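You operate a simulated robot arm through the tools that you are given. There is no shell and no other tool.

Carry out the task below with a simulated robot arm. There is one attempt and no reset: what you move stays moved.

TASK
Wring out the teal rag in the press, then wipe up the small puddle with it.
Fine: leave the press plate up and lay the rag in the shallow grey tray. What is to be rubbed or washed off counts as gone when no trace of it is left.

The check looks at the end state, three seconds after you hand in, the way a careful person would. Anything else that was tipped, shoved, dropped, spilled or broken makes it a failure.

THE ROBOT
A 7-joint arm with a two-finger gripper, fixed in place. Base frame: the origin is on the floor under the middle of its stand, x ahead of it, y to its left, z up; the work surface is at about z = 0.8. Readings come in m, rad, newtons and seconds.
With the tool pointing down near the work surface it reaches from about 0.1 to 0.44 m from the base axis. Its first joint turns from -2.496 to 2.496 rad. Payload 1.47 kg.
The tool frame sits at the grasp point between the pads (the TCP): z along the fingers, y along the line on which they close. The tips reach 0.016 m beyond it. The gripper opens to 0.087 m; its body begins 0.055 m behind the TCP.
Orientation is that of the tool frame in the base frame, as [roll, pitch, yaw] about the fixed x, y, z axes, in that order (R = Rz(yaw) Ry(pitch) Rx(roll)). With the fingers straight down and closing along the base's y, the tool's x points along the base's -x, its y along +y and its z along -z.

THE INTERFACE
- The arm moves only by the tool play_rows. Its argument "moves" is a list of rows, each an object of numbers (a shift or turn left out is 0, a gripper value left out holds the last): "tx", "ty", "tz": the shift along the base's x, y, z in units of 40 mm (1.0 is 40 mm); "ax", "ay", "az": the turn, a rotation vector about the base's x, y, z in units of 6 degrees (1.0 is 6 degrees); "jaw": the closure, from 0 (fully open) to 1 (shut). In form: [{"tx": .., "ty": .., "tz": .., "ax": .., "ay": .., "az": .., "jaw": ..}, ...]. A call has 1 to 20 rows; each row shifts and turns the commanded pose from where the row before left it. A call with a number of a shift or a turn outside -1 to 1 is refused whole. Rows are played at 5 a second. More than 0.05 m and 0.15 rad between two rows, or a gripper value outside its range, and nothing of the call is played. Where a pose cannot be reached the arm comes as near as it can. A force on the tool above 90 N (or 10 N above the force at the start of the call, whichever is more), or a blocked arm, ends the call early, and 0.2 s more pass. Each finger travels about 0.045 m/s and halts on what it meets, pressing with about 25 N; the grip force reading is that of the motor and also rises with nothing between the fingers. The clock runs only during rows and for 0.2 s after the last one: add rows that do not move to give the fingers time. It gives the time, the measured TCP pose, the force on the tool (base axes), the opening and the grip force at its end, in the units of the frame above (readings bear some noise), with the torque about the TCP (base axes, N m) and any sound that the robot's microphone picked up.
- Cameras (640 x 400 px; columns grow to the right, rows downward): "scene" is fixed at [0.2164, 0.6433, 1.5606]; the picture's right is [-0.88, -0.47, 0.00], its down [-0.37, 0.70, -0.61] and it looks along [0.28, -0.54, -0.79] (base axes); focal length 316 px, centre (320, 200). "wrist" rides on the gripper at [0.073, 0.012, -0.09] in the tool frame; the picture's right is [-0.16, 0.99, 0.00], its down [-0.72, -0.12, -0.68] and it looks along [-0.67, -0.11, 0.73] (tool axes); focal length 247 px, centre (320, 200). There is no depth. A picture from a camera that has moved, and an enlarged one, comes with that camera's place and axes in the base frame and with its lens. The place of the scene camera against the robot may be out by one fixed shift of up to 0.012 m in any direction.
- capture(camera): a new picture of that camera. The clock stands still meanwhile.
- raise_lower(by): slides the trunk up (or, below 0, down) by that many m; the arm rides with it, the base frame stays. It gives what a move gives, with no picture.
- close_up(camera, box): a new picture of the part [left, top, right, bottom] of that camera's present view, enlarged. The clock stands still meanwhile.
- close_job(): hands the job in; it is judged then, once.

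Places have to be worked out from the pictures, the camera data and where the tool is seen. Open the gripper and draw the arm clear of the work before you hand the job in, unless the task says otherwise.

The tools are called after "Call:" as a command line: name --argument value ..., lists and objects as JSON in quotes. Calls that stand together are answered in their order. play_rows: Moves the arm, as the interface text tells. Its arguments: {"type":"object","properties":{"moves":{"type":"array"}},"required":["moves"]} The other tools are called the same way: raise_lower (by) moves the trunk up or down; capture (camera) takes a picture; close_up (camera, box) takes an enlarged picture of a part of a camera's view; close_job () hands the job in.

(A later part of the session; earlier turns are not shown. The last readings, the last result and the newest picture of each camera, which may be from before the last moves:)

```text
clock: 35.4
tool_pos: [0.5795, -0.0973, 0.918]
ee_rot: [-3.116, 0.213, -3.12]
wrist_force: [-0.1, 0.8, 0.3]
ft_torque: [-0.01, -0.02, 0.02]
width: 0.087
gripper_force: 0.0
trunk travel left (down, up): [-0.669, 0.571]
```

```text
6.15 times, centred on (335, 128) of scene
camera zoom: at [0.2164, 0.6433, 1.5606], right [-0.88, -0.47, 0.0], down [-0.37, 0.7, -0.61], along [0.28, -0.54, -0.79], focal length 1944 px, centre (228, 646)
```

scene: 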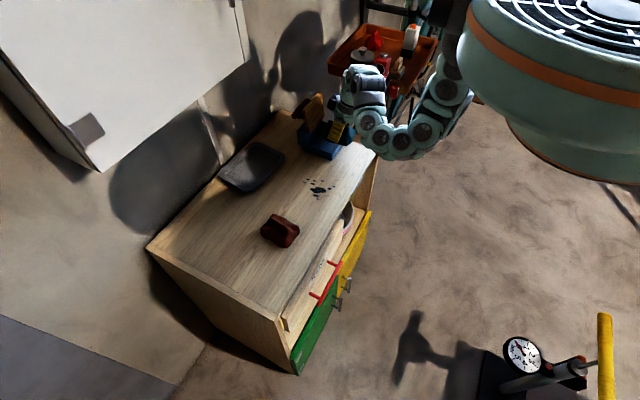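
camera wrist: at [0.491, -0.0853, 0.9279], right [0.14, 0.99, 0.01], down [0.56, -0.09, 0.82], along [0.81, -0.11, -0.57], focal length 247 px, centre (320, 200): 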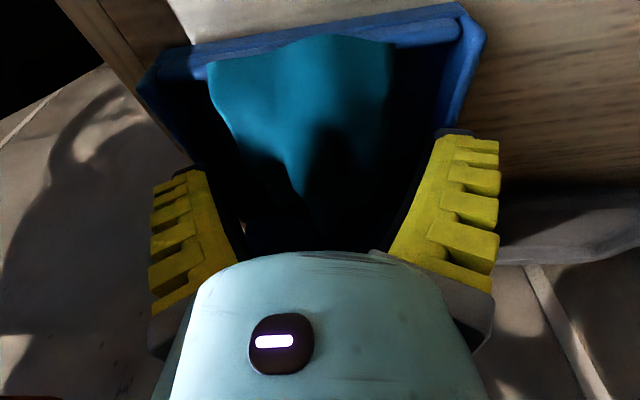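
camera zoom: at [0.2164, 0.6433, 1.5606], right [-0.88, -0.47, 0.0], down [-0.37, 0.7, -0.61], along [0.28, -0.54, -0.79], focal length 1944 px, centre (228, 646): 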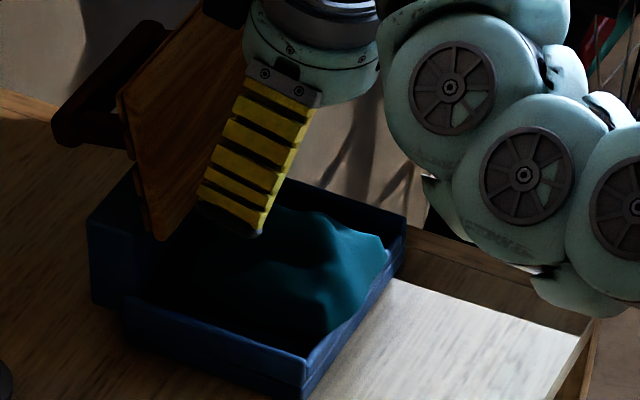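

The rag lies in the box but perhaps against the front wall; I move aside (+y) and up for an unobstructed view.

Call:
play_rows --moves '[{"tx": -0.6}, {"tx": -0.6}, {"ty": 1}, {"ty": 1}, {"ty": 0.5}, {}]'

Call:
raise_lower --by 0.06

Call:
close_up --camera "wrist" --box '[60, 0, 380, 200]'

Call:
close_up --camera "scene" --box '[285, 95, 385, 160]'

```text
clock: 36.8
tool_pos: [0.5326, 0.0007, 0.9148]
ee_rot: [-3.117, 0.218, -3.121]
wrist_force: [0.2, -0.9, 0.0]
ft_torque: [0.01, -0.01, 0.0]
width: 0.0869
gripper_force: 0.0
trunk travel left (down, up): [-0.669, 0.571]
```

```text
clock: 37.8
tool_pos: [0.5326, 0.0008, 0.9752]
ee_rot: [-3.117, 0.216, -3.122]
wrist_force: [0.3, -0.7, -0.4]
ft_torque: [0.0, 0.01, 0.03]
width: 0.0871
gripper_force: 0.2
trunk travel left (down, up): [-0.729, 0.511]
```

```text
2.00 times, centred on (220, 100) of wrist
camera zoom: at [0.4436, 0.0146, 1.0474], right [0.14, 0.99, 0.01], down [0.56, -0.09, 0.82], along [0.81, -0.11, -0.57], focal length 494 px, centre (520, 400)
```

zoom: 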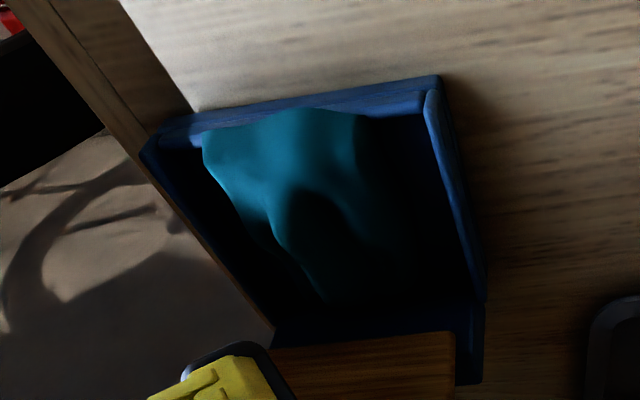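

```text
6.15 times, centred on (335, 128) of scene
camera zoom: at [0.2164, 0.6433, 1.5606], right [-0.88, -0.47, 0.0], down [-0.37, 0.7, -0.61], along [0.28, -0.54, -0.79], focal length 1944 px, centre (228, 646)
```

zoom: 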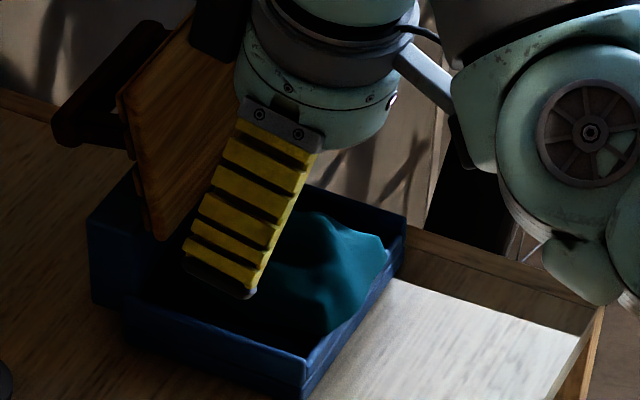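

The near edge of the rag may overlap the front wall a little. I move the arm further aside and zoom with the scene camera for a clear view.

Call:
play_rows --moves '[{"ty": 1}, {"ty": 1}, {"ty": 1}, {"ty": 1}, {"ty": 1}, {}]'

Call:
close_up --camera "scene" --box '[295, 95, 359, 165]'

Call:
close_up --camera "wrist" --box '[0, 0, 220, 160]'

```text
clock: 39.2
tool_pos: [0.5314, 0.2025, 0.974]
ee_rot: [-3.117, 0.216, -3.121]
wrist_force: [-0.1, -0.4, 0.6]
ft_torque: [-0.02, 0.04, 0.02]
width: 0.0867
gripper_force: 0.1
trunk travel left (down, up): [-0.729, 0.511]
```

```text
5.71 times, centred on (327, 130) of scene
camera zoom: at [0.2164, 0.6433, 1.5606], right [-0.88, -0.47, 0.0], down [-0.37, 0.7, -0.61], along [0.28, -0.54, -0.79], focal length 1805 px, centre (280, 600)
```

zoom: 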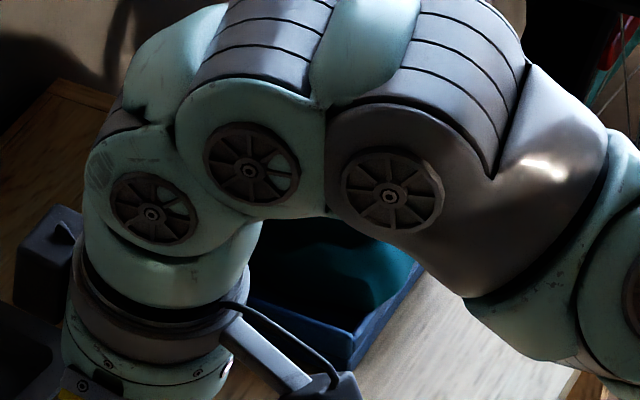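

```text
2.50 times, centred on (110, 80) of wrist
camera zoom: at [0.4419, 0.2148, 1.0475], right [0.14, 0.99, 0.01], down [0.56, -0.09, 0.82], along [0.81, -0.11, -0.57], focal length 617 px, centre (845, 500)
```

zoom: 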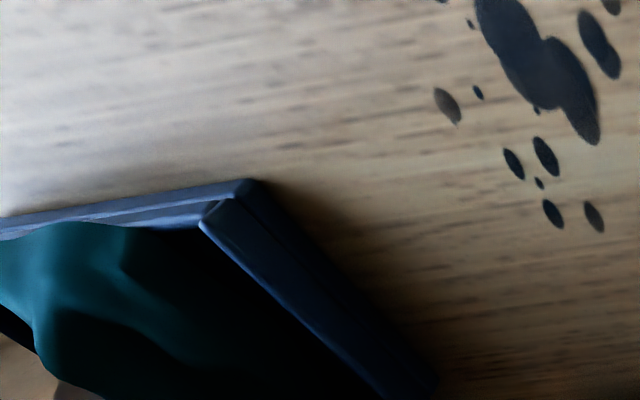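

The rag sits inside the box against the front wall. The plate's hinge is near (0.635, z 0.865), plate top at (0.655, z 0.95), with a bar handle at (0.69, z 0.92). Plan: hook the closed fingertips behind the plate's top edge and pull it toward the robot. I raise, close the jaw, move to y = −0.10 and tilt the fingers outward to ~30°.

Call:
raise_lower --by 0.06

Call:
play_rows --moves '[{"ty": -1, "jaw": 1}, {"ty": -1}, {"ty": -1}, {"ty": -1}, {"ty": -1}, {"ty": -1}, {"ty": -1}, {"ty": -0.56}, {"ay": -1}, {"ay": -1}, {"ay": -1}, {}]'

Call:
capture --camera "wrist"

Call:
close_up --camera "scene" --box '[270, 40, 400, 165]'

```text
clock: 40.2
tool_pos: [0.5312, 0.2009, 1.0359]
ee_rot: [-3.117, 0.215, -3.121]
wrist_force: [0.0, -0.2, -0.4]
ft_torque: [0.0, 0.0, -0.02]
width: 0.087
gripper_force: 0.0
trunk travel left (down, up): [-0.789, 0.451]
```

```text
clock: 42.8
tool_pos: [0.5493, -0.1321, 1.059]
ee_rot: [-3.112, 0.474, -3.116]
wrist_force: [0.4, 0.0, 0.1]
ft_torque: [0.02, 0.04, 0.0]
width: 0.0
gripper_force: 25.5
out of reach, approached as far as the arm can: row 10, 11
trunk travel left (down, up): [-0.789, 0.451]
```

```text
taken
camera wrist: at [0.4446, -0.119, 1.1054], right [0.13, 0.99, 0.05], down [0.33, -0.09, 0.94], along [0.93, -0.11, -0.34], focal length 247 px, centre (320, 200)
```

wrist: 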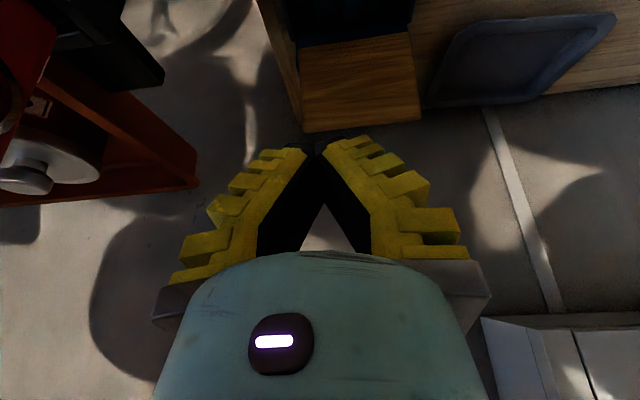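

```text
3.20 times, centred on (335, 102) of scene
camera zoom: at [0.2164, 0.6433, 1.5606], right [-0.88, -0.47, 0.0], down [-0.37, 0.7, -0.61], along [0.28, -0.54, -0.79], focal length 1011 px, centre (272, 512)
```

zoom: 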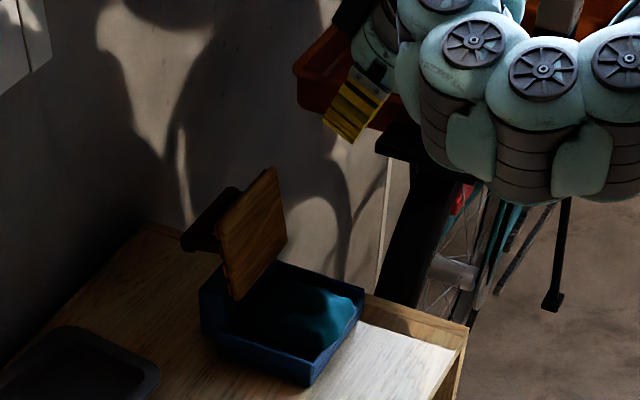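

The plate's top edge lies at about x 0.66, y −0.16…−0.04, z 0.95. I move over and beyond it at z ≈ 1.03 to x ≈ 0.68, y ≈ −0.10.

Call:
play_rows --moves '[{"ty": 0.8}, {"tx": 0.8}, {"tx": 0.8}, {"tx": 0.8}, {"tx": 0.85}, {"tz": -0.5}, {}]'

Call:
capture --camera "wrist"

Call:
close_up --camera "scene" --box '[270, 60, 380, 165]'

```text
clock: 44.4
tool_pos: [0.68, -0.13, 1.0406]
ee_rot: [-3.111, 0.476, -3.118]
wrist_force: [0.1, 0.2, -0.7]
ft_torque: [-0.02, 0.02, -0.05]
width: 0.0
gripper_force: 24.7
out of reach, approached as far as the arm can: row 1
trunk travel left (down, up): [-0.789, 0.451]
```

```text
taken
camera wrist: at [0.5748, -0.1179, 1.0865], right [0.13, 0.99, 0.05], down [0.33, -0.09, 0.94], along [0.93, -0.11, -0.34], focal length 247 px, centre (320, 200)
```

wrist: 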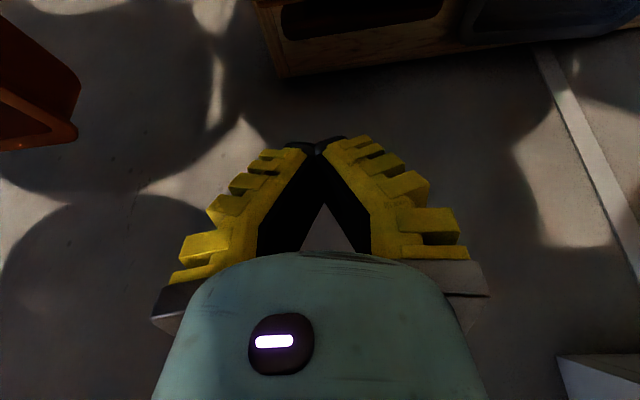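

```text
3.81 times, centred on (325, 112) of scene
camera zoom: at [0.2164, 0.6433, 1.5606], right [-0.88, -0.47, 0.0], down [-0.37, 0.7, -0.61], along [0.28, -0.54, -0.79], focal length 1203 px, centre (301, 533)
```

zoom: 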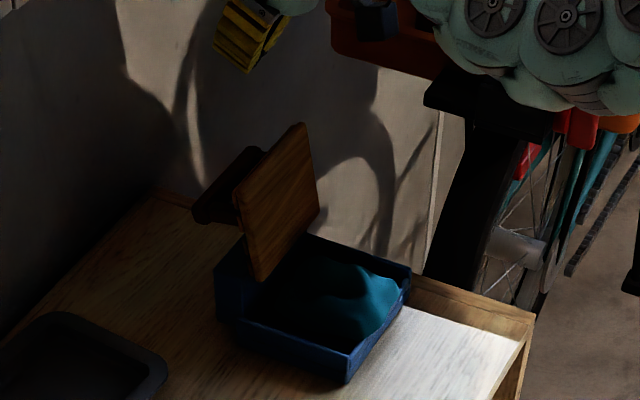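

I'm at y = −0.13; I shift to y = −0.10 and x ≈ 0.693, then descend to z ≈ 0.96 so the tips are ~14 mm below the plate top, behind it.

Call:
play_rows --moves '[{"ty": 0.75}, {"tx": 0.33}, {"tz": -0.6}, {"tz": -0.6}, {"tz": -0.5}, {"tz": -0.35}, {}]'

Call:
close_up --camera "scene" --box '[280, 75, 380, 165]'

```text
clock: 46.0
tool_pos: [0.6931, -0.1012, 0.958]
ee_rot: [-3.113, 0.476, -3.119]
wrist_force: [0.2, -0.1, 0.4]
ft_torque: [0.01, -0.01, -0.01]
width: 0.0003
gripper_force: 24.8
trunk travel left (down, up): [-0.789, 0.451]
```

```text
4.44 times, centred on (330, 120) of scene
camera zoom: at [0.2164, 0.6433, 1.5606], right [-0.88, -0.47, 0.0], down [-0.37, 0.7, -0.61], along [0.28, -0.54, -0.79], focal length 1404 px, centre (276, 556)
```

zoom: 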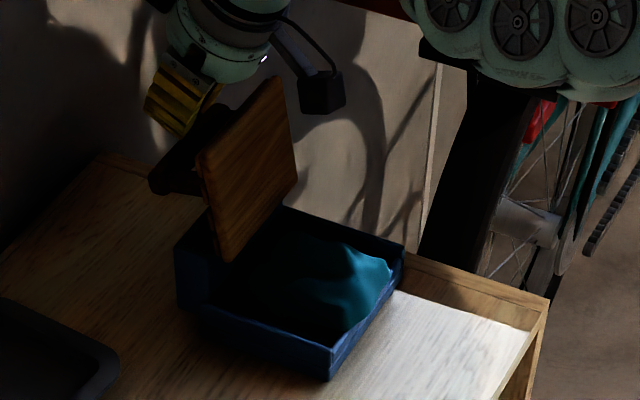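

No contact yet; the tips are behind the plate. I pull toward the robot in small steps.

Call:
play_rows --moves '[{"tx": -0.3}, {"tx": -0.3}, {"tx": -0.3}, {}]'

Call:
close_up --camera "scene" --box '[280, 75, 380, 165]'

```text
clock: 47.0
tool_pos: [0.6572, -0.1019, 0.9555]
ee_rot: [-3.112, 0.476, -3.117]
wrist_force: [0.4, -0.2, 0.2]
ft_torque: [-0.01, 0.0, 0.01]
width: 0.0
gripper_force: 25.1
trunk travel left (down, up): [-0.789, 0.451]
```

```text
4.44 times, centred on (330, 120) of scene
camera zoom: at [0.2164, 0.6433, 1.5606], right [-0.88, -0.47, 0.0], down [-0.37, 0.7, -0.61], along [0.28, -0.54, -0.79], focal length 1404 px, centre (276, 556)
```

zoom: 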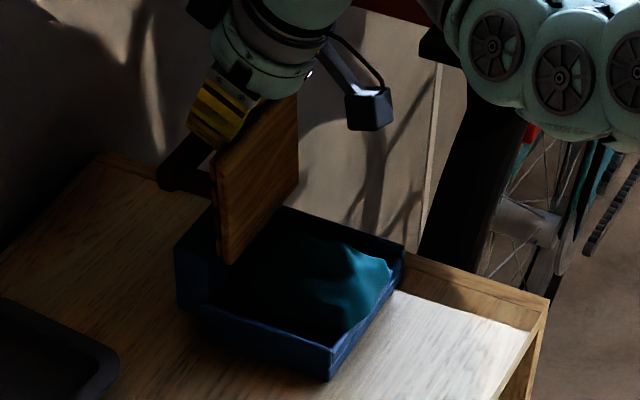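

The plate has begun to rotate (now about vertical). I keep pulling, slightly descending.

Call:
play_rows --moves '[{"tx": -0.3, "tz": -0.05}, {"tx": -0.3, "tz": -0.05}, {"tx": -0.3, "tz": -0.1}, {}]'

Call:
close_up --camera "scene" --box '[280, 75, 380, 165]'

```text
clock: 48.0
tool_pos: [0.634, -0.1018, 0.9582]
ee_rot: [-3.114, 0.501, -3.118]
wrist_force: [37.2, 2.8, 17.7]
ft_torque: [0.38, 0.32, -0.55]
width: 0.0
gripper_force: 28.2
trunk travel left (down, up): [-0.789, 0.451]
```

```text
4.44 times, centred on (330, 120) of scene
camera zoom: at [0.2164, 0.6433, 1.5606], right [-0.88, -0.47, 0.0], down [-0.37, 0.7, -0.61], along [0.28, -0.54, -0.79], focal length 1404 px, centre (276, 556)
```

zoom: 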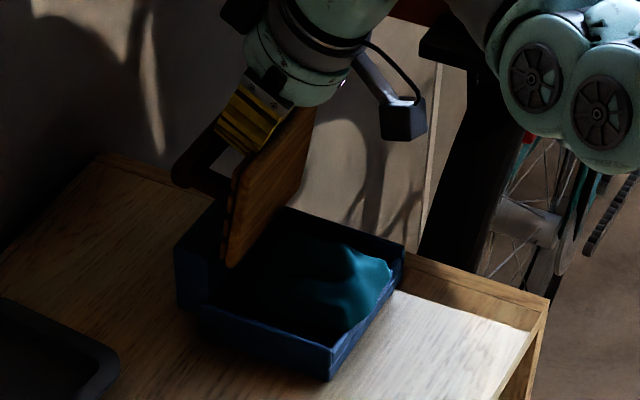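

Contact force is 41 N normal to the finger, with the plate ~11–15° forward of vertical. I wait a moment without moving to see whether the plate creeps (damping) or is blocked.

Call:
play_rows --moves '[{}, {}, {}]'

Call:
capture --camera "wrist"

Call:
close_up --camera "scene" --box '[295, 85, 365, 140]'

```text
clock: 48.8
tool_pos: [0.6258, -0.1026, 0.9512]
ee_rot: [-3.113, 0.466, -3.118]
wrist_force: [0.6, -0.4, 0.2]
ft_torque: [0.05, 0.09, 0.03]
width: 0.0001
gripper_force: 28.0
trunk travel left (down, up): [-0.789, 0.451]
```

```text
taken
camera wrist: at [0.5216, -0.0898, 0.9977], right [0.13, 0.99, 0.05], down [0.34, -0.09, 0.94], along [0.93, -0.1, -0.35], focal length 247 px, centre (320, 200)
```

wrist: 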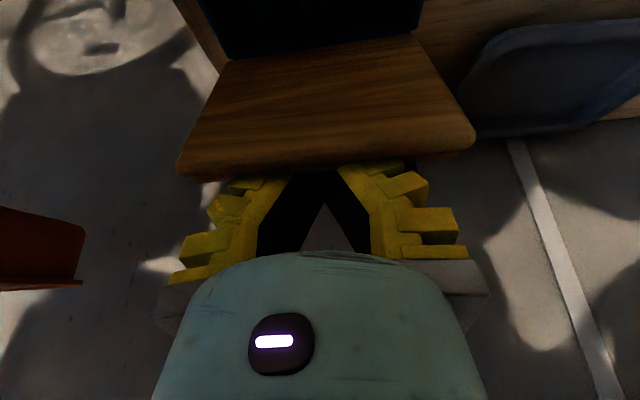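

```text
7.27 times, centred on (330, 112) of scene
camera zoom: at [0.2164, 0.6433, 1.5606], right [-0.88, -0.47, 0.0], down [-0.37, 0.7, -0.61], along [0.28, -0.54, -0.79], focal length 2297 px, centre (247, 836)
```

zoom: 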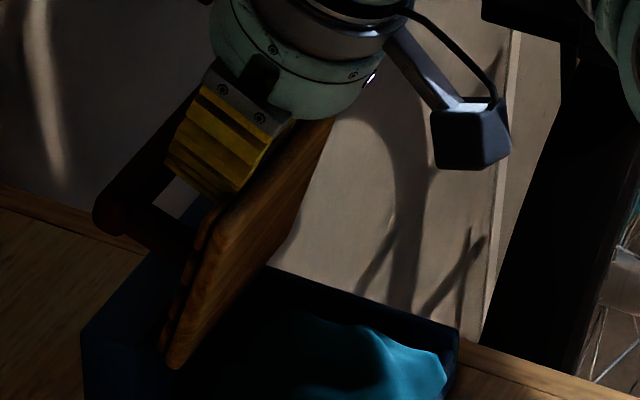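

The force decayed to zero as the plate crept on, so the hinge is damped, not blocked. I continue following its arc toward the robot and down.

Call:
play_rows --moves '[{"tx": -0.25}, {"tx": -0.25}, {"tx": -0.25, "tz": -0.1}, {"tx": -0.2, "tz": -0.15}, {}, {}]'

Call:
close_up --camera "scene" --box '[295, 85, 375, 150]'

```text
clock: 50.2
tool_pos: [0.5861, -0.1036, 0.9407]
ee_rot: [-3.112, 0.479, -3.118]
wrist_force: [11.1, 0.9, 4.3]
ft_torque: [0.1, -0.14, -0.15]
width: 0.0001
gripper_force: 28.0
trunk travel left (down, up): [-0.789, 0.451]
```

```text
6.15 times, centred on (335, 118) of scene
camera zoom: at [0.2164, 0.6433, 1.5606], right [-0.88, -0.47, 0.0], down [-0.37, 0.7, -0.61], along [0.28, -0.54, -0.79], focal length 1944 px, centre (228, 708)
```

zoom: 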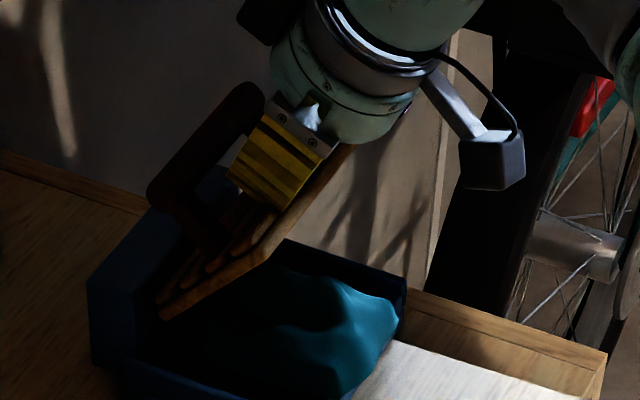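

The plate is about 50° forward and following. I continue along the arc, sliding toward its free edge and turning the tool back toward vertical, with pauses for the damping.

Call:
play_rows --moves '[{"tx": -0.3, "ay": 1}, {}, {"tx": -0.2, "tz": -0.25, "ay": 1}, {}, {"tx": -0.1, "tz": -0.25}, {}, {}]'

Call:
close_up --camera "scene" --box '[295, 85, 375, 150]'

```text
clock: 51.7
tool_pos: [0.5784, -0.1052, 0.9328]
ee_rot: [-3.108, 0.318, -3.117]
wrist_force: [14.8, -0.7, 36.0]
ft_torque: [0.38, 0.22, -0.15]
width: 0.0061
gripper_force: 26.3
trunk travel left (down, up): [-0.789, 0.451]
stopped in row 7: the force on the tool passed its limit at 91 N (the readings are from after the stop); the commanded pose is now the measured one
```

```text
6.15 times, centred on (335, 118) of scene
camera zoom: at [0.2164, 0.6433, 1.5606], right [-0.88, -0.47, 0.0], down [-0.37, 0.7, -0.61], along [0.28, -0.54, -0.79], focal length 1944 px, centre (228, 708)
```

zoom: 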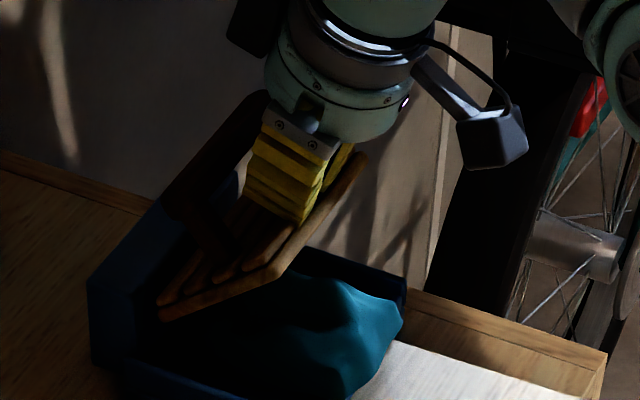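

Force peaked at 91 N and is now 36 N down on the plate. I wait and see whether it creeps further under this load.

Call:
play_rows --moves '[{}, {}, {}, {}, {}]'

Call:
close_up --camera "scene" --box '[295, 85, 375, 150]'

Call:
capture --camera "wrist"

```text
clock: 52.9
tool_pos: [0.5745, -0.1033, 0.9297]
ee_rot: [-3.111, 0.301, -3.119]
wrist_force: [34.6, -3.2, 19.7]
ft_torque: [0.33, -0.33, -0.42]
width: 0.006
gripper_force: 27.1
trunk travel left (down, up): [-0.789, 0.451]
```

```text
6.15 times, centred on (335, 118) of scene
camera zoom: at [0.2164, 0.6433, 1.5606], right [-0.88, -0.47, 0.0], down [-0.37, 0.7, -0.61], along [0.28, -0.54, -0.79], focal length 1944 px, centre (228, 708)
```

zoom: 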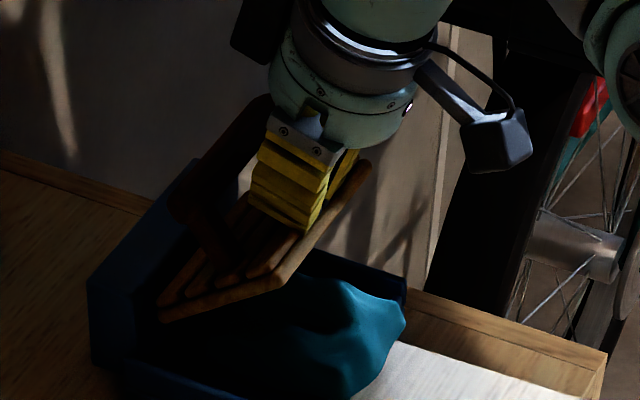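

```text
taken
camera wrist: at [0.4801, -0.0913, 0.993], right [0.14, 0.99, 0.02], down [0.49, -0.08, 0.87], along [0.86, -0.11, -0.5], focal length 247 px, centre (320, 200)
```

wrist: 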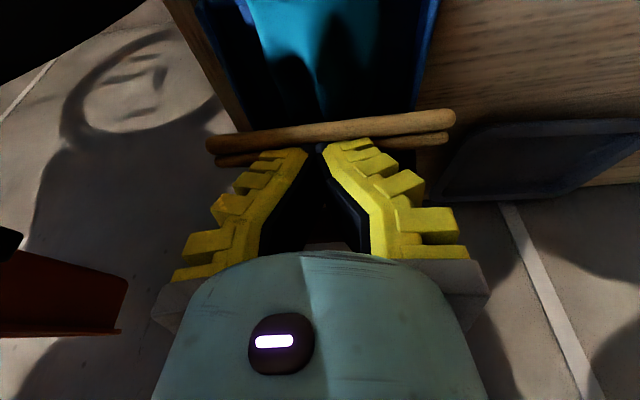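

Still ~40 N. To understand the contact, I back off upward ~12 mm and see whether the plate stays where it is.

Call:
play_rows --moves '[{"tz": 0.3}, {}, {}]'

Call:
close_up --camera "scene" --box '[295, 85, 375, 150]'

Call:
close_up --camera "wrist" --box '[160, 60, 500, 270]'

```text
clock: 53.7
tool_pos: [0.5606, -0.1022, 0.9323]
ee_rot: [-3.113, 0.274, -3.12]
wrist_force: [-11.8, 0.8, 12.9]
ft_torque: [0.05, 0.23, 0.1]
width: 0.006
gripper_force: 28.4
trunk travel left (down, up): [-0.789, 0.451]
```

```text
6.15 times, centred on (335, 118) of scene
camera zoom: at [0.2164, 0.6433, 1.5606], right [-0.88, -0.47, 0.0], down [-0.37, 0.7, -0.61], along [0.28, -0.54, -0.79], focal length 1944 px, centre (228, 708)
```

zoom: 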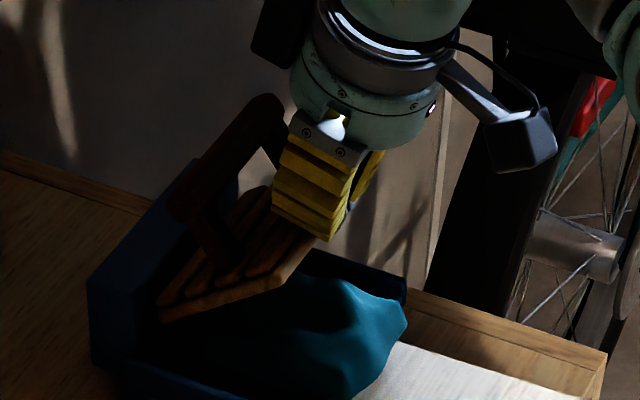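

```text
1.88 times, centred on (330, 165) of wrist
camera zoom: at [0.4677, -0.0899, 0.9985], right [0.14, 0.99, 0.02], down [0.51, -0.09, 0.85], along [0.85, -0.11, -0.52], focal length 465 px, centre (301, 266)
```

zoom: 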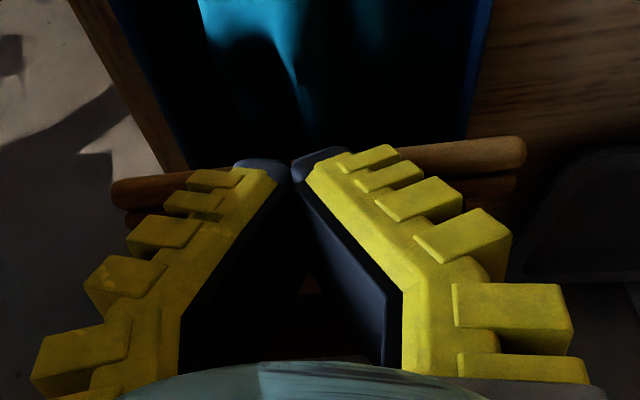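

The tips are slipping off the plate's free edge. I lift 3 cm to disengage and inspect the plate's resting angle.

Call:
play_rows --moves '[{"tz": 0.4}, {"tz": 0.5}, {}, {}]'

Call:
close_up --camera "scene" --box '[295, 85, 375, 150]'

Call:
capture --camera "wrist"

```text
clock: 54.7
tool_pos: [0.565, -0.103, 0.9704]
ee_rot: [-3.113, 0.287, -3.117]
wrist_force: [-0.3, 0.8, -0.1]
ft_torque: [0.01, -0.01, -0.03]
width: 0.0
gripper_force: 28.0
trunk travel left (down, up): [-0.789, 0.451]
```

```text
6.15 times, centred on (335, 118) of scene
camera zoom: at [0.2164, 0.6433, 1.5606], right [-0.88, -0.47, 0.0], down [-0.37, 0.7, -0.61], along [0.28, -0.54, -0.79], focal length 1944 px, centre (228, 708)
```

zoom: 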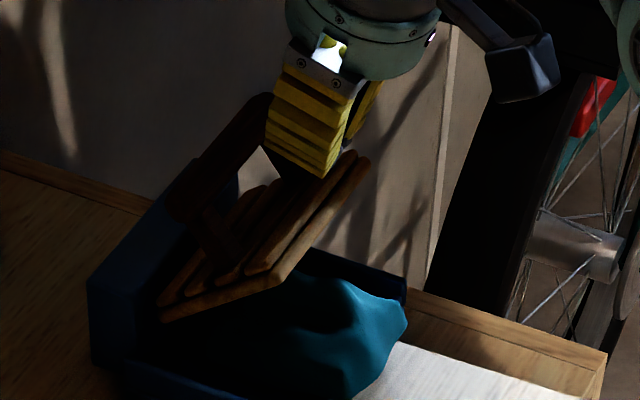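

```text
taken
camera wrist: at [0.4714, -0.09, 1.0354], right [0.14, 0.99, 0.02], down [0.5, -0.08, 0.86], along [0.85, -0.11, -0.51], focal length 247 px, centre (320, 200)
```

wrist: 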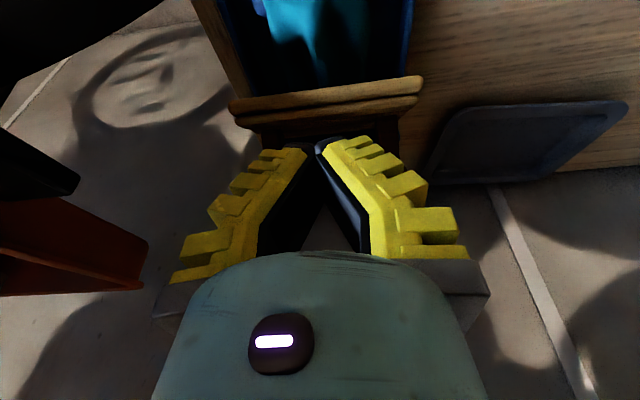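

The plate rests at about 40° above horizontal with no contact. I wait about 2 s to see if it drifts by itself (spring, gravity, or friction).

Call:
play_rows --moves '[{}, {}, {}, {}, {}, {}, {}, {}, {}, {}]'

Call:
close_up --camera "scene" --box '[295, 85, 375, 150]'

```text
clock: 56.9
tool_pos: [0.5649, -0.1025, 0.9714]
ee_rot: [-3.114, 0.286, -3.119]
wrist_force: [-0.3, 0.0, -0.1]
ft_torque: [0.01, 0.03, 0.0]
width: 0.0002
gripper_force: 28.5
trunk travel left (down, up): [-0.789, 0.451]
```

```text
6.15 times, centred on (335, 118) of scene
camera zoom: at [0.2164, 0.6433, 1.5606], right [-0.88, -0.47, 0.0], down [-0.37, 0.7, -0.61], along [0.28, -0.54, -0.79], focal length 1944 px, centre (228, 708)
```

zoom: 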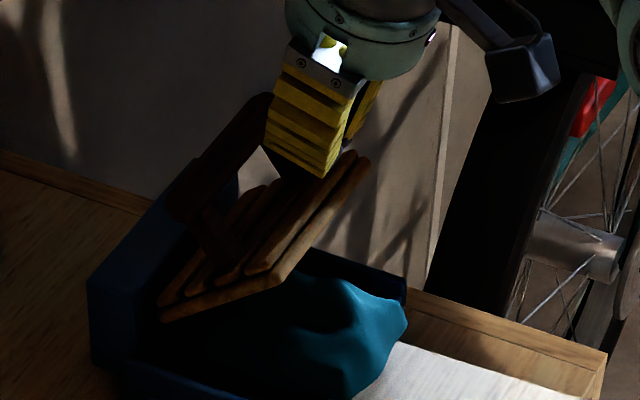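

The plate rests on the rag, and the rag has been shoved ~9 mm toward the front wall: its long side (≈0.10 m) is caught between front wall and hinge. I should reopen the plate and re-lay the rag turned 90°. To reopen, I bring the closed fingers in front of the plate's free edge, below it (tips z ≈ 0.893), then push +x.

Call:
play_rows --moves '[{"tx": -0.7}, {"tx": -0.7}, {"tz": -0.5}, {"tz": -0.5}, {"tz": -0.5}, {}]'

Call:
close_up --camera "scene" --box '[295, 85, 385, 160]'

Call:
capture --camera "wrist"

```text
clock: 58.3
tool_pos: [0.5086, -0.1024, 0.9101]
ee_rot: [-3.116, 0.286, -3.118]
wrist_force: [-0.5, 0.4, -0.6]
ft_torque: [0.0, -0.02, -0.01]
width: 0.0
gripper_force: 28.1
trunk travel left (down, up): [-0.789, 0.451]
```

```text
5.33 times, centred on (340, 122) of scene
camera zoom: at [0.2164, 0.6433, 1.5606], right [-0.88, -0.47, 0.0], down [-0.37, 0.7, -0.61], along [0.28, -0.54, -0.79], focal length 1685 px, centre (213, 613)
```

zoom: 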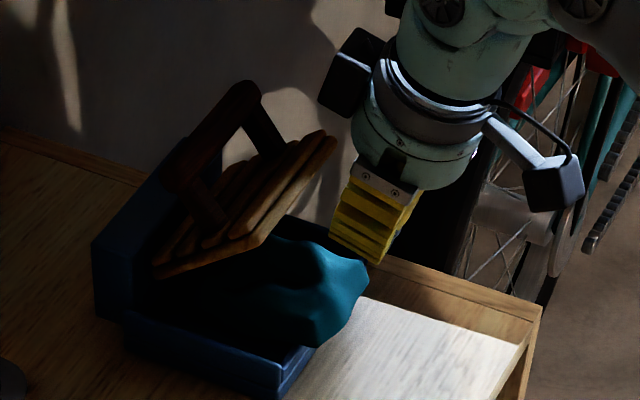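

```text
taken
camera wrist: at [0.4149, -0.0905, 0.9759], right [0.14, 0.99, 0.02], down [0.5, -0.09, 0.86], along [0.85, -0.11, -0.51], focal length 247 px, centre (320, 200)
```

wrist: 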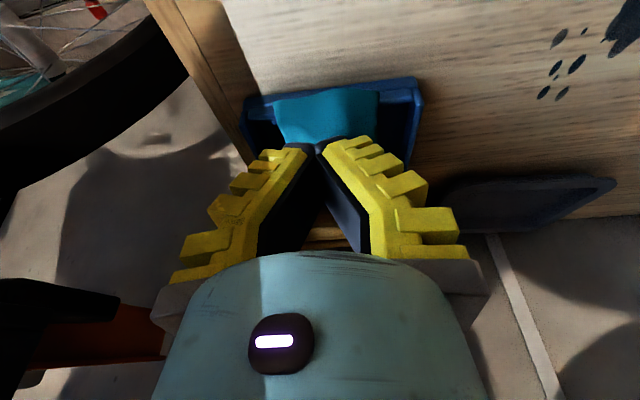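

The rag indeed sticks out over the front wall. Now I push +x slowly to swing the plate back up.

Call:
play_rows --moves '[{"tx": 0.3}, {"tx": 0.3}, {"tx": 0.25}, {"tx": 0.2}, {"tx": 0.2}, {"tx": 0.2}, {}]'

Call:
close_up --camera "scene" --box '[295, 85, 385, 160]'

```text
clock: 59.9
tool_pos: [0.5656, -0.1049, 0.911]
ee_rot: [-3.112, 0.287, -3.117]
wrist_force: [-0.6, 1.4, -0.4]
ft_torque: [0.0, 0.01, 0.01]
width: 0.0001
gripper_force: 28.7
trunk travel left (down, up): [-0.789, 0.451]
```

```text
5.33 times, centred on (340, 122) of scene
camera zoom: at [0.2164, 0.6433, 1.5606], right [-0.88, -0.47, 0.0], down [-0.37, 0.7, -0.61], along [0.28, -0.54, -0.79], focal length 1685 px, centre (213, 613)
```

zoom: 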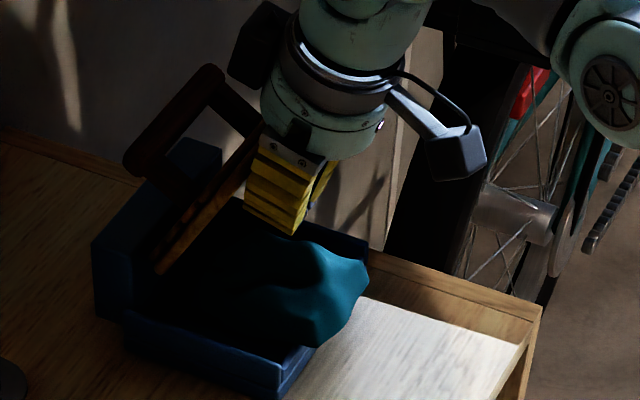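

The plate is near vertical now. I push further to take it past vertical to its rest.

Call:
play_rows --moves '[{"tx": 0.2}, {"tx": 0.2}, {"tx": 0.2}, {"tx": 0.2}, {"tx": 0.2}, {"tx": 0.2}, {"tx": 0.2}, {}, {}]'

Call:
close_up --camera "scene" --box '[295, 85, 385, 160]'

```text
clock: 61.4
tool_pos: [0.6101, -0.1046, 0.9076]
ee_rot: [-3.116, 0.256, -3.12]
wrist_force: [-41.3, 8.1, 36.8]
ft_torque: [-0.26, -0.39, -0.06]
width: 0.0061
gripper_force: 27.2
trunk travel left (down, up): [-0.789, 0.451]
stopped in row 7: the force on the tool passed its limit at 96 N (the readings are from after the stop); the commanded pose is now the measured one
```

```text
5.33 times, centred on (340, 122) of scene
camera zoom: at [0.2164, 0.6433, 1.5606], right [-0.88, -0.47, 0.0], down [-0.37, 0.7, -0.61], along [0.28, -0.54, -0.79], focal length 1685 px, centre (213, 613)
```

zoom: 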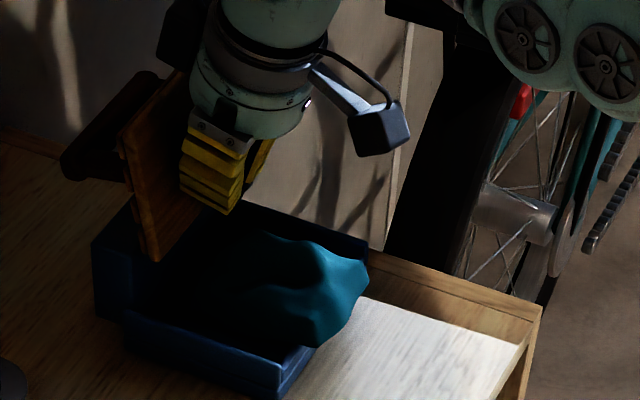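

The plate is back at its upright stop (96 N contact), and the press itself has not visibly moved. I back off and lift away.

Call:
play_rows --moves '[{"tx": -0.4}, {"tx": -0.5}, {"tz": 0.6}, {"tz": 0.6}, {"tx": -0.5}, {}]'

Call:
close_up --camera "scene" --box '[285, 85, 395, 165]'

Call:
capture --camera "wrist"

```text
clock: 62.8
tool_pos: [0.561, -0.103, 0.9573]
ee_rot: [-3.113, 0.271, -3.12]
wrist_force: [-0.7, -0.1, 0.3]
ft_torque: [-0.02, -0.03, -0.01]
width: 0.0001
gripper_force: 28.3
trunk travel left (down, up): [-0.789, 0.451]
```

```text
5.00 times, centred on (340, 125) of scene
camera zoom: at [0.2164, 0.6433, 1.5606], right [-0.88, -0.47, 0.0], down [-0.37, 0.7, -0.61], along [0.28, -0.54, -0.79], focal length 1579 px, centre (220, 575)
```

zoom: 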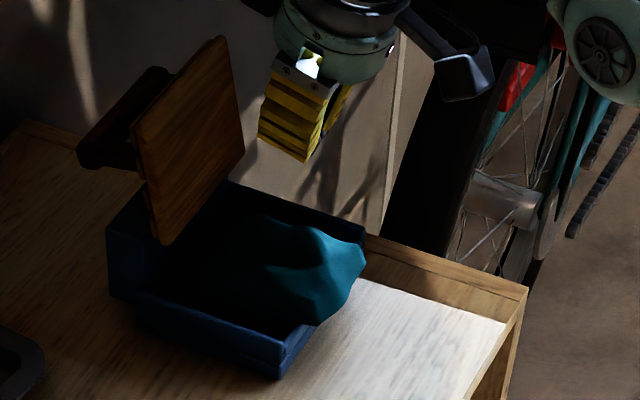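

```text
taken
camera wrist: at [0.4673, -0.0909, 1.0243], right [0.14, 0.99, 0.02], down [0.52, -0.09, 0.85], along [0.84, -0.11, -0.52], focal length 247 px, centre (320, 200)
```

wrist: 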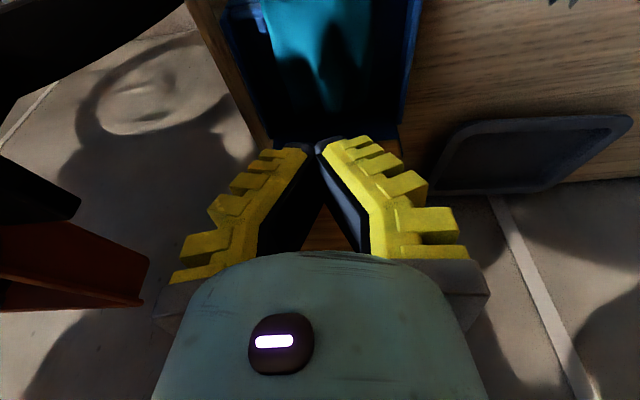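

The plate is up as at the start; the rag is tilted with its near end over the front wall. I open the jaw and move back for a clear look at the rag.

Call:
play_rows --moves '[{"tx": -0.5, "jaw": 0}, {"tx": -0.5}, {"tx": -0.3}, {}, {}, {}]'

Call:
capture --camera "wrist"

Call:
close_up --camera "wrist" --box '[190, 50, 470, 230]'

```text
clock: 64.2
tool_pos: [0.5079, -0.1045, 0.9572]
ee_rot: [-3.113, 0.269, -3.121]
wrist_force: [-0.4, 0.8, -0.6]
ft_torque: [0.0, -0.02, -0.01]
width: 0.0872
gripper_force: 0.1
trunk travel left (down, up): [-0.789, 0.451]
```

```text
taken
camera wrist: at [0.4149, -0.0909, 1.0242], right [0.14, 0.99, 0.02], down [0.52, -0.09, 0.85], along [0.84, -0.11, -0.52], focal length 247 px, centre (320, 200)
```

wrist: 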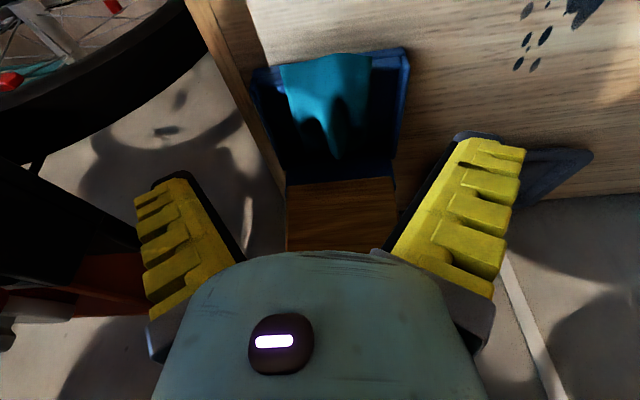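

```text
2.22 times, centred on (330, 140) of wrist
camera zoom: at [0.4149, -0.0909, 1.0242], right [0.14, 0.99, 0.02], down [0.52, -0.09, 0.85], along [0.84, -0.11, -0.52], focal length 549 px, centre (298, 333)
```

zoom: 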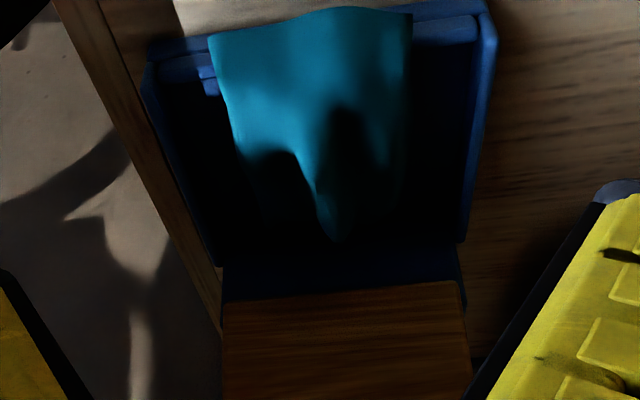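

The rag's near edge is at x ≈ 0.52 (over the front wall), tilted ~11° near-side up, y centre ≈ −0.098. I bring the tool nearly vertical (tilt ≈ 4°), move above the rag's middle at x ≈ 0.565, and descend to z ≈ 0.872.

Call:
play_rows --moves '[{"ay": 1}, {"ay": 0.9}, {"tx": 0.7}, {"tx": 0.72, "ty": 0.15}, {"tz": -0.7}, {"tz": -0.7}, {"tz": -0.7}, {}]'

Call:
capture --camera "wrist"

Call:
close_up --camera "scene" --box '[285, 85, 395, 165]'

```text
clock: 66.0
tool_pos: [0.565, -0.0997, 0.8742]
ee_rot: [-3.117, 0.073, -3.121]
wrist_force: [-0.1, -1.2, 0.0]
ft_torque: [-0.04, 0.02, -0.02]
width: 0.087
gripper_force: 0.0
trunk travel left (down, up): [-0.789, 0.451]
```

```text
taken
camera wrist: at [0.4873, -0.0866, 0.9575], right [0.14, 0.99, -0.01], down [0.67, -0.09, 0.73], along [0.72, -0.11, -0.68], focal length 247 px, centre (320, 200)
```

wrist: 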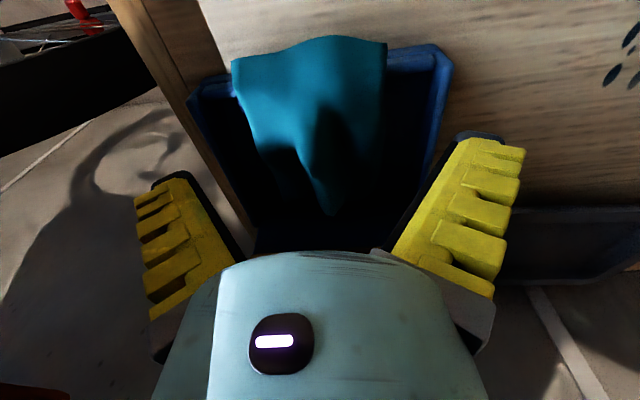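

```text
5.00 times, centred on (340, 125) of scene
camera zoom: at [0.2164, 0.6433, 1.5606], right [-0.88, -0.47, 0.0], down [-0.37, 0.7, -0.61], along [0.28, -0.54, -0.79], focal length 1579 px, centre (220, 575)
```

zoom: 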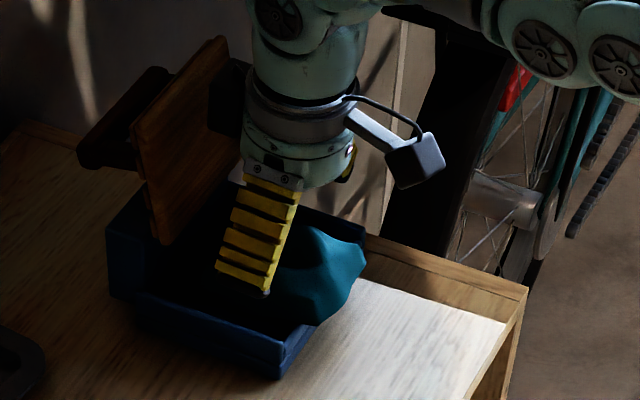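

Alignment is good. I lower to z ≈ 0.854 (tips just above the wall tops) and close on the rag.

Call:
play_rows --moves '[{"tz": -0.3}, {"tz": -0.2}, {}, {"jaw": 0.3}, {"jaw": 0.6}, {"jaw": 1}, {"jaw": 1}, {"jaw": 1}, {"jaw": 1}]'

Call:
capture --camera "wrist"

```text
clock: 68.0
tool_pos: [0.5665, -0.1, 0.8553]
ee_rot: [-3.118, 0.072, -3.12]
wrist_force: [-1.1, 0.2, 4.2]
ft_torque: [-0.1, 0.04, -0.05]
width: 0.0616
gripper_force: 25.5
trunk travel left (down, up): [-0.789, 0.451]
```

```text
taken
camera wrist: at [0.4873, -0.0867, 0.9389], right [0.14, 0.99, -0.01], down [0.67, -0.09, 0.73], along [0.73, -0.11, -0.68], focal length 247 px, centre (320, 200)
```

wrist: 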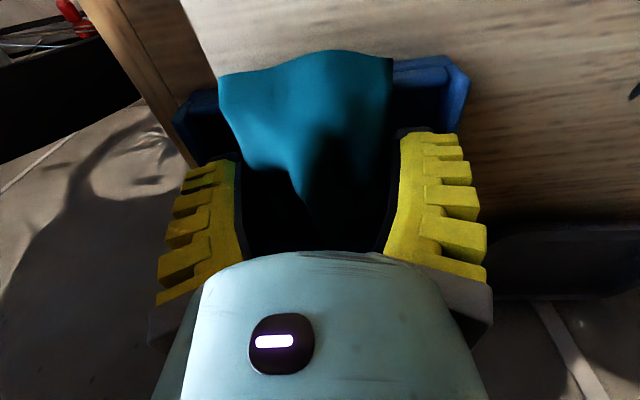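

Gripped (0.0616 m, 25 N) in the same relative pose as before. I lift 6.5 cm, move back to x ≈ 0.55, level the rag (tilt −8°), and check.

Call:
play_rows --moves '[{"tz": 0.5}, {"tz": 0.6}, {"tz": 0.6}, {"ay": -1}, {"ay": -0.35}, {"tx": -0.3}, {}]'

Call:
close_up --camera "scene" --box '[285, 85, 395, 165]'

```text
clock: 69.6
tool_pos: [0.5531, -0.098, 0.9224]
ee_rot: [-3.116, 0.211, -3.121]
wrist_force: [0.4, 0.0, -0.7]
ft_torque: [-0.01, 0.02, 0.0]
width: 0.0598
gripper_force: 25.1
trunk travel left (down, up): [-0.789, 0.451]
```

```text
5.00 times, centred on (340, 125) of scene
camera zoom: at [0.2164, 0.6433, 1.5606], right [-0.88, -0.47, 0.0], down [-0.37, 0.7, -0.61], along [0.28, -0.54, -0.79], focal length 1579 px, centre (220, 575)
```

zoom: 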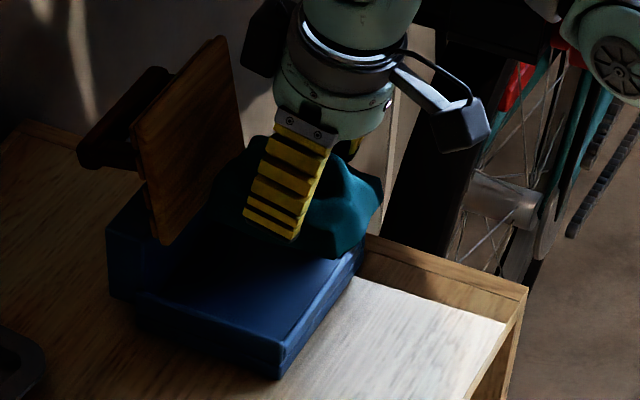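

The rag is clear of the box. Now I rotate the tool by −90° about vertical (in 15 rows) so the rag's long side runs along y.

Call:
play_rows --moves '[{"az": -1}, {"az": -1}, {"az": -1}, {"az": -1}, {"az": -1}, {"az": -1}, {"az": -1}, {"az": -1}, {}]'

Call:
capture --camera "scene"

```text
clock: 71.6
tool_pos: [0.5531, -0.1002, 0.9208]
ee_rot: [-3.115, 0.214, 2.322]
wrist_force: [0.8, 0.6, -0.8]
ft_torque: [-0.01, 0.02, 0.03]
width: 0.0592
gripper_force: 25.1
trunk travel left (down, up): [-0.789, 0.451]
```

```text
taken
```

scene: 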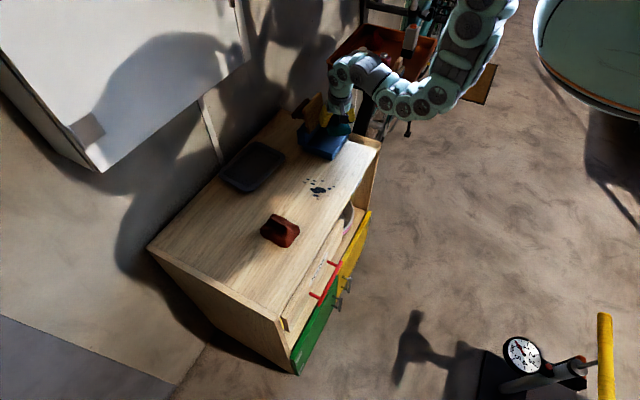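

Half-way without trouble; I rotate the remaining 42°.

Call:
play_rows --moves '[{"az": -1}, {"az": -1}, {"az": -1}, {"az": -1}, {"az": -1}, {"az": -1}, {"az": -1}, {}]'

Call:
capture --camera "wrist"

Call:
close_up --camera "scene" --box '[285, 75, 395, 165]'

```text
clock: 73.4
tool_pos: [0.5539, -0.0994, 0.9217]
ee_rot: [-3.113, 0.211, 1.589]
wrist_force: [-1.2, 0.6, -0.6]
ft_torque: [0.02, 0.02, 0.0]
width: 0.059
gripper_force: 25.3
trunk travel left (down, up): [-0.789, 0.451]
```

```text
taken
camera wrist: at [0.5666, -0.008, 0.9946], right [0.99, -0.14, 0.01], down [-0.09, -0.56, 0.82], along [-0.11, -0.81, -0.57], focal length 247 px, centre (320, 200)
```

wrist: 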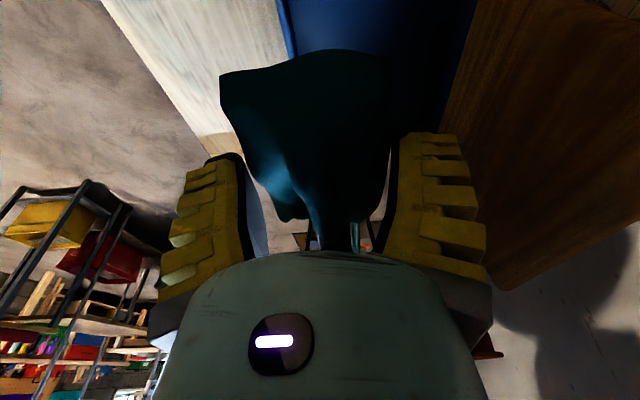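

```text
4.44 times, centred on (340, 120) of scene
camera zoom: at [0.2164, 0.6433, 1.5606], right [-0.88, -0.47, 0.0], down [-0.37, 0.7, -0.61], along [0.28, -0.54, -0.79], focal length 1404 px, centre (231, 556)
```

zoom: 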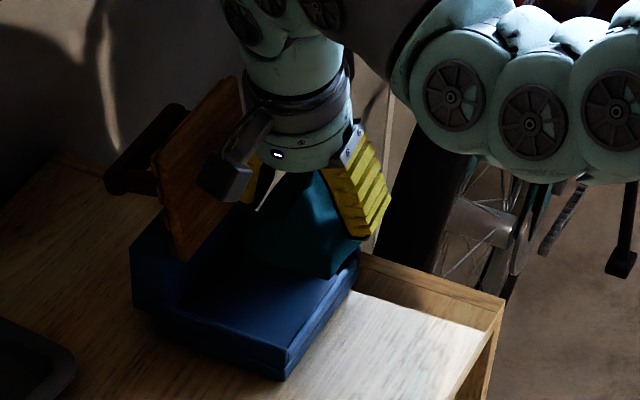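

The rag now runs along y. I zoom in to judge the clearance between the +x finger and the plate.

Call:
close_up --camera "wrist" --box '[200, 0, 560, 260]'

Call:
close_up --camera "scene" --box '[295, 85, 375, 150]'

```text
1.54 times, centred on (380, 130) of wrist
camera zoom: at [0.5666, -0.008, 0.9946], right [0.99, -0.14, 0.01], down [-0.09, -0.56, 0.82], along [-0.11, -0.81, -0.57], focal length 380 px, centre (228, 308)
```

zoom: 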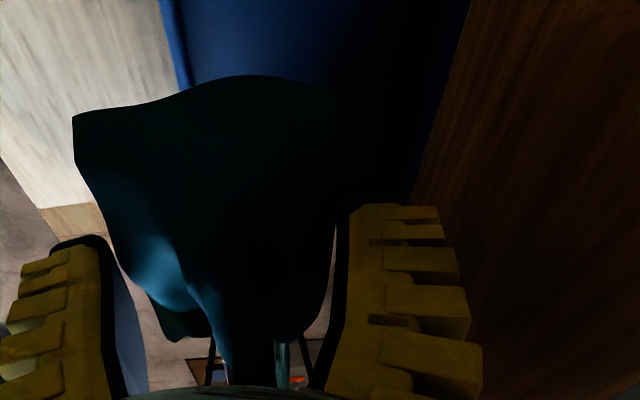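

```text
6.15 times, centred on (335, 118) of scene
camera zoom: at [0.2164, 0.6433, 1.5606], right [-0.88, -0.47, 0.0], down [-0.37, 0.7, -0.61], along [0.28, -0.54, -0.79], focal length 1944 px, centre (228, 708)
```

zoom: 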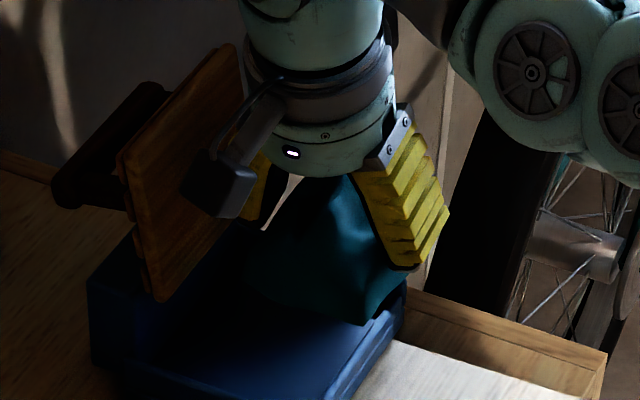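

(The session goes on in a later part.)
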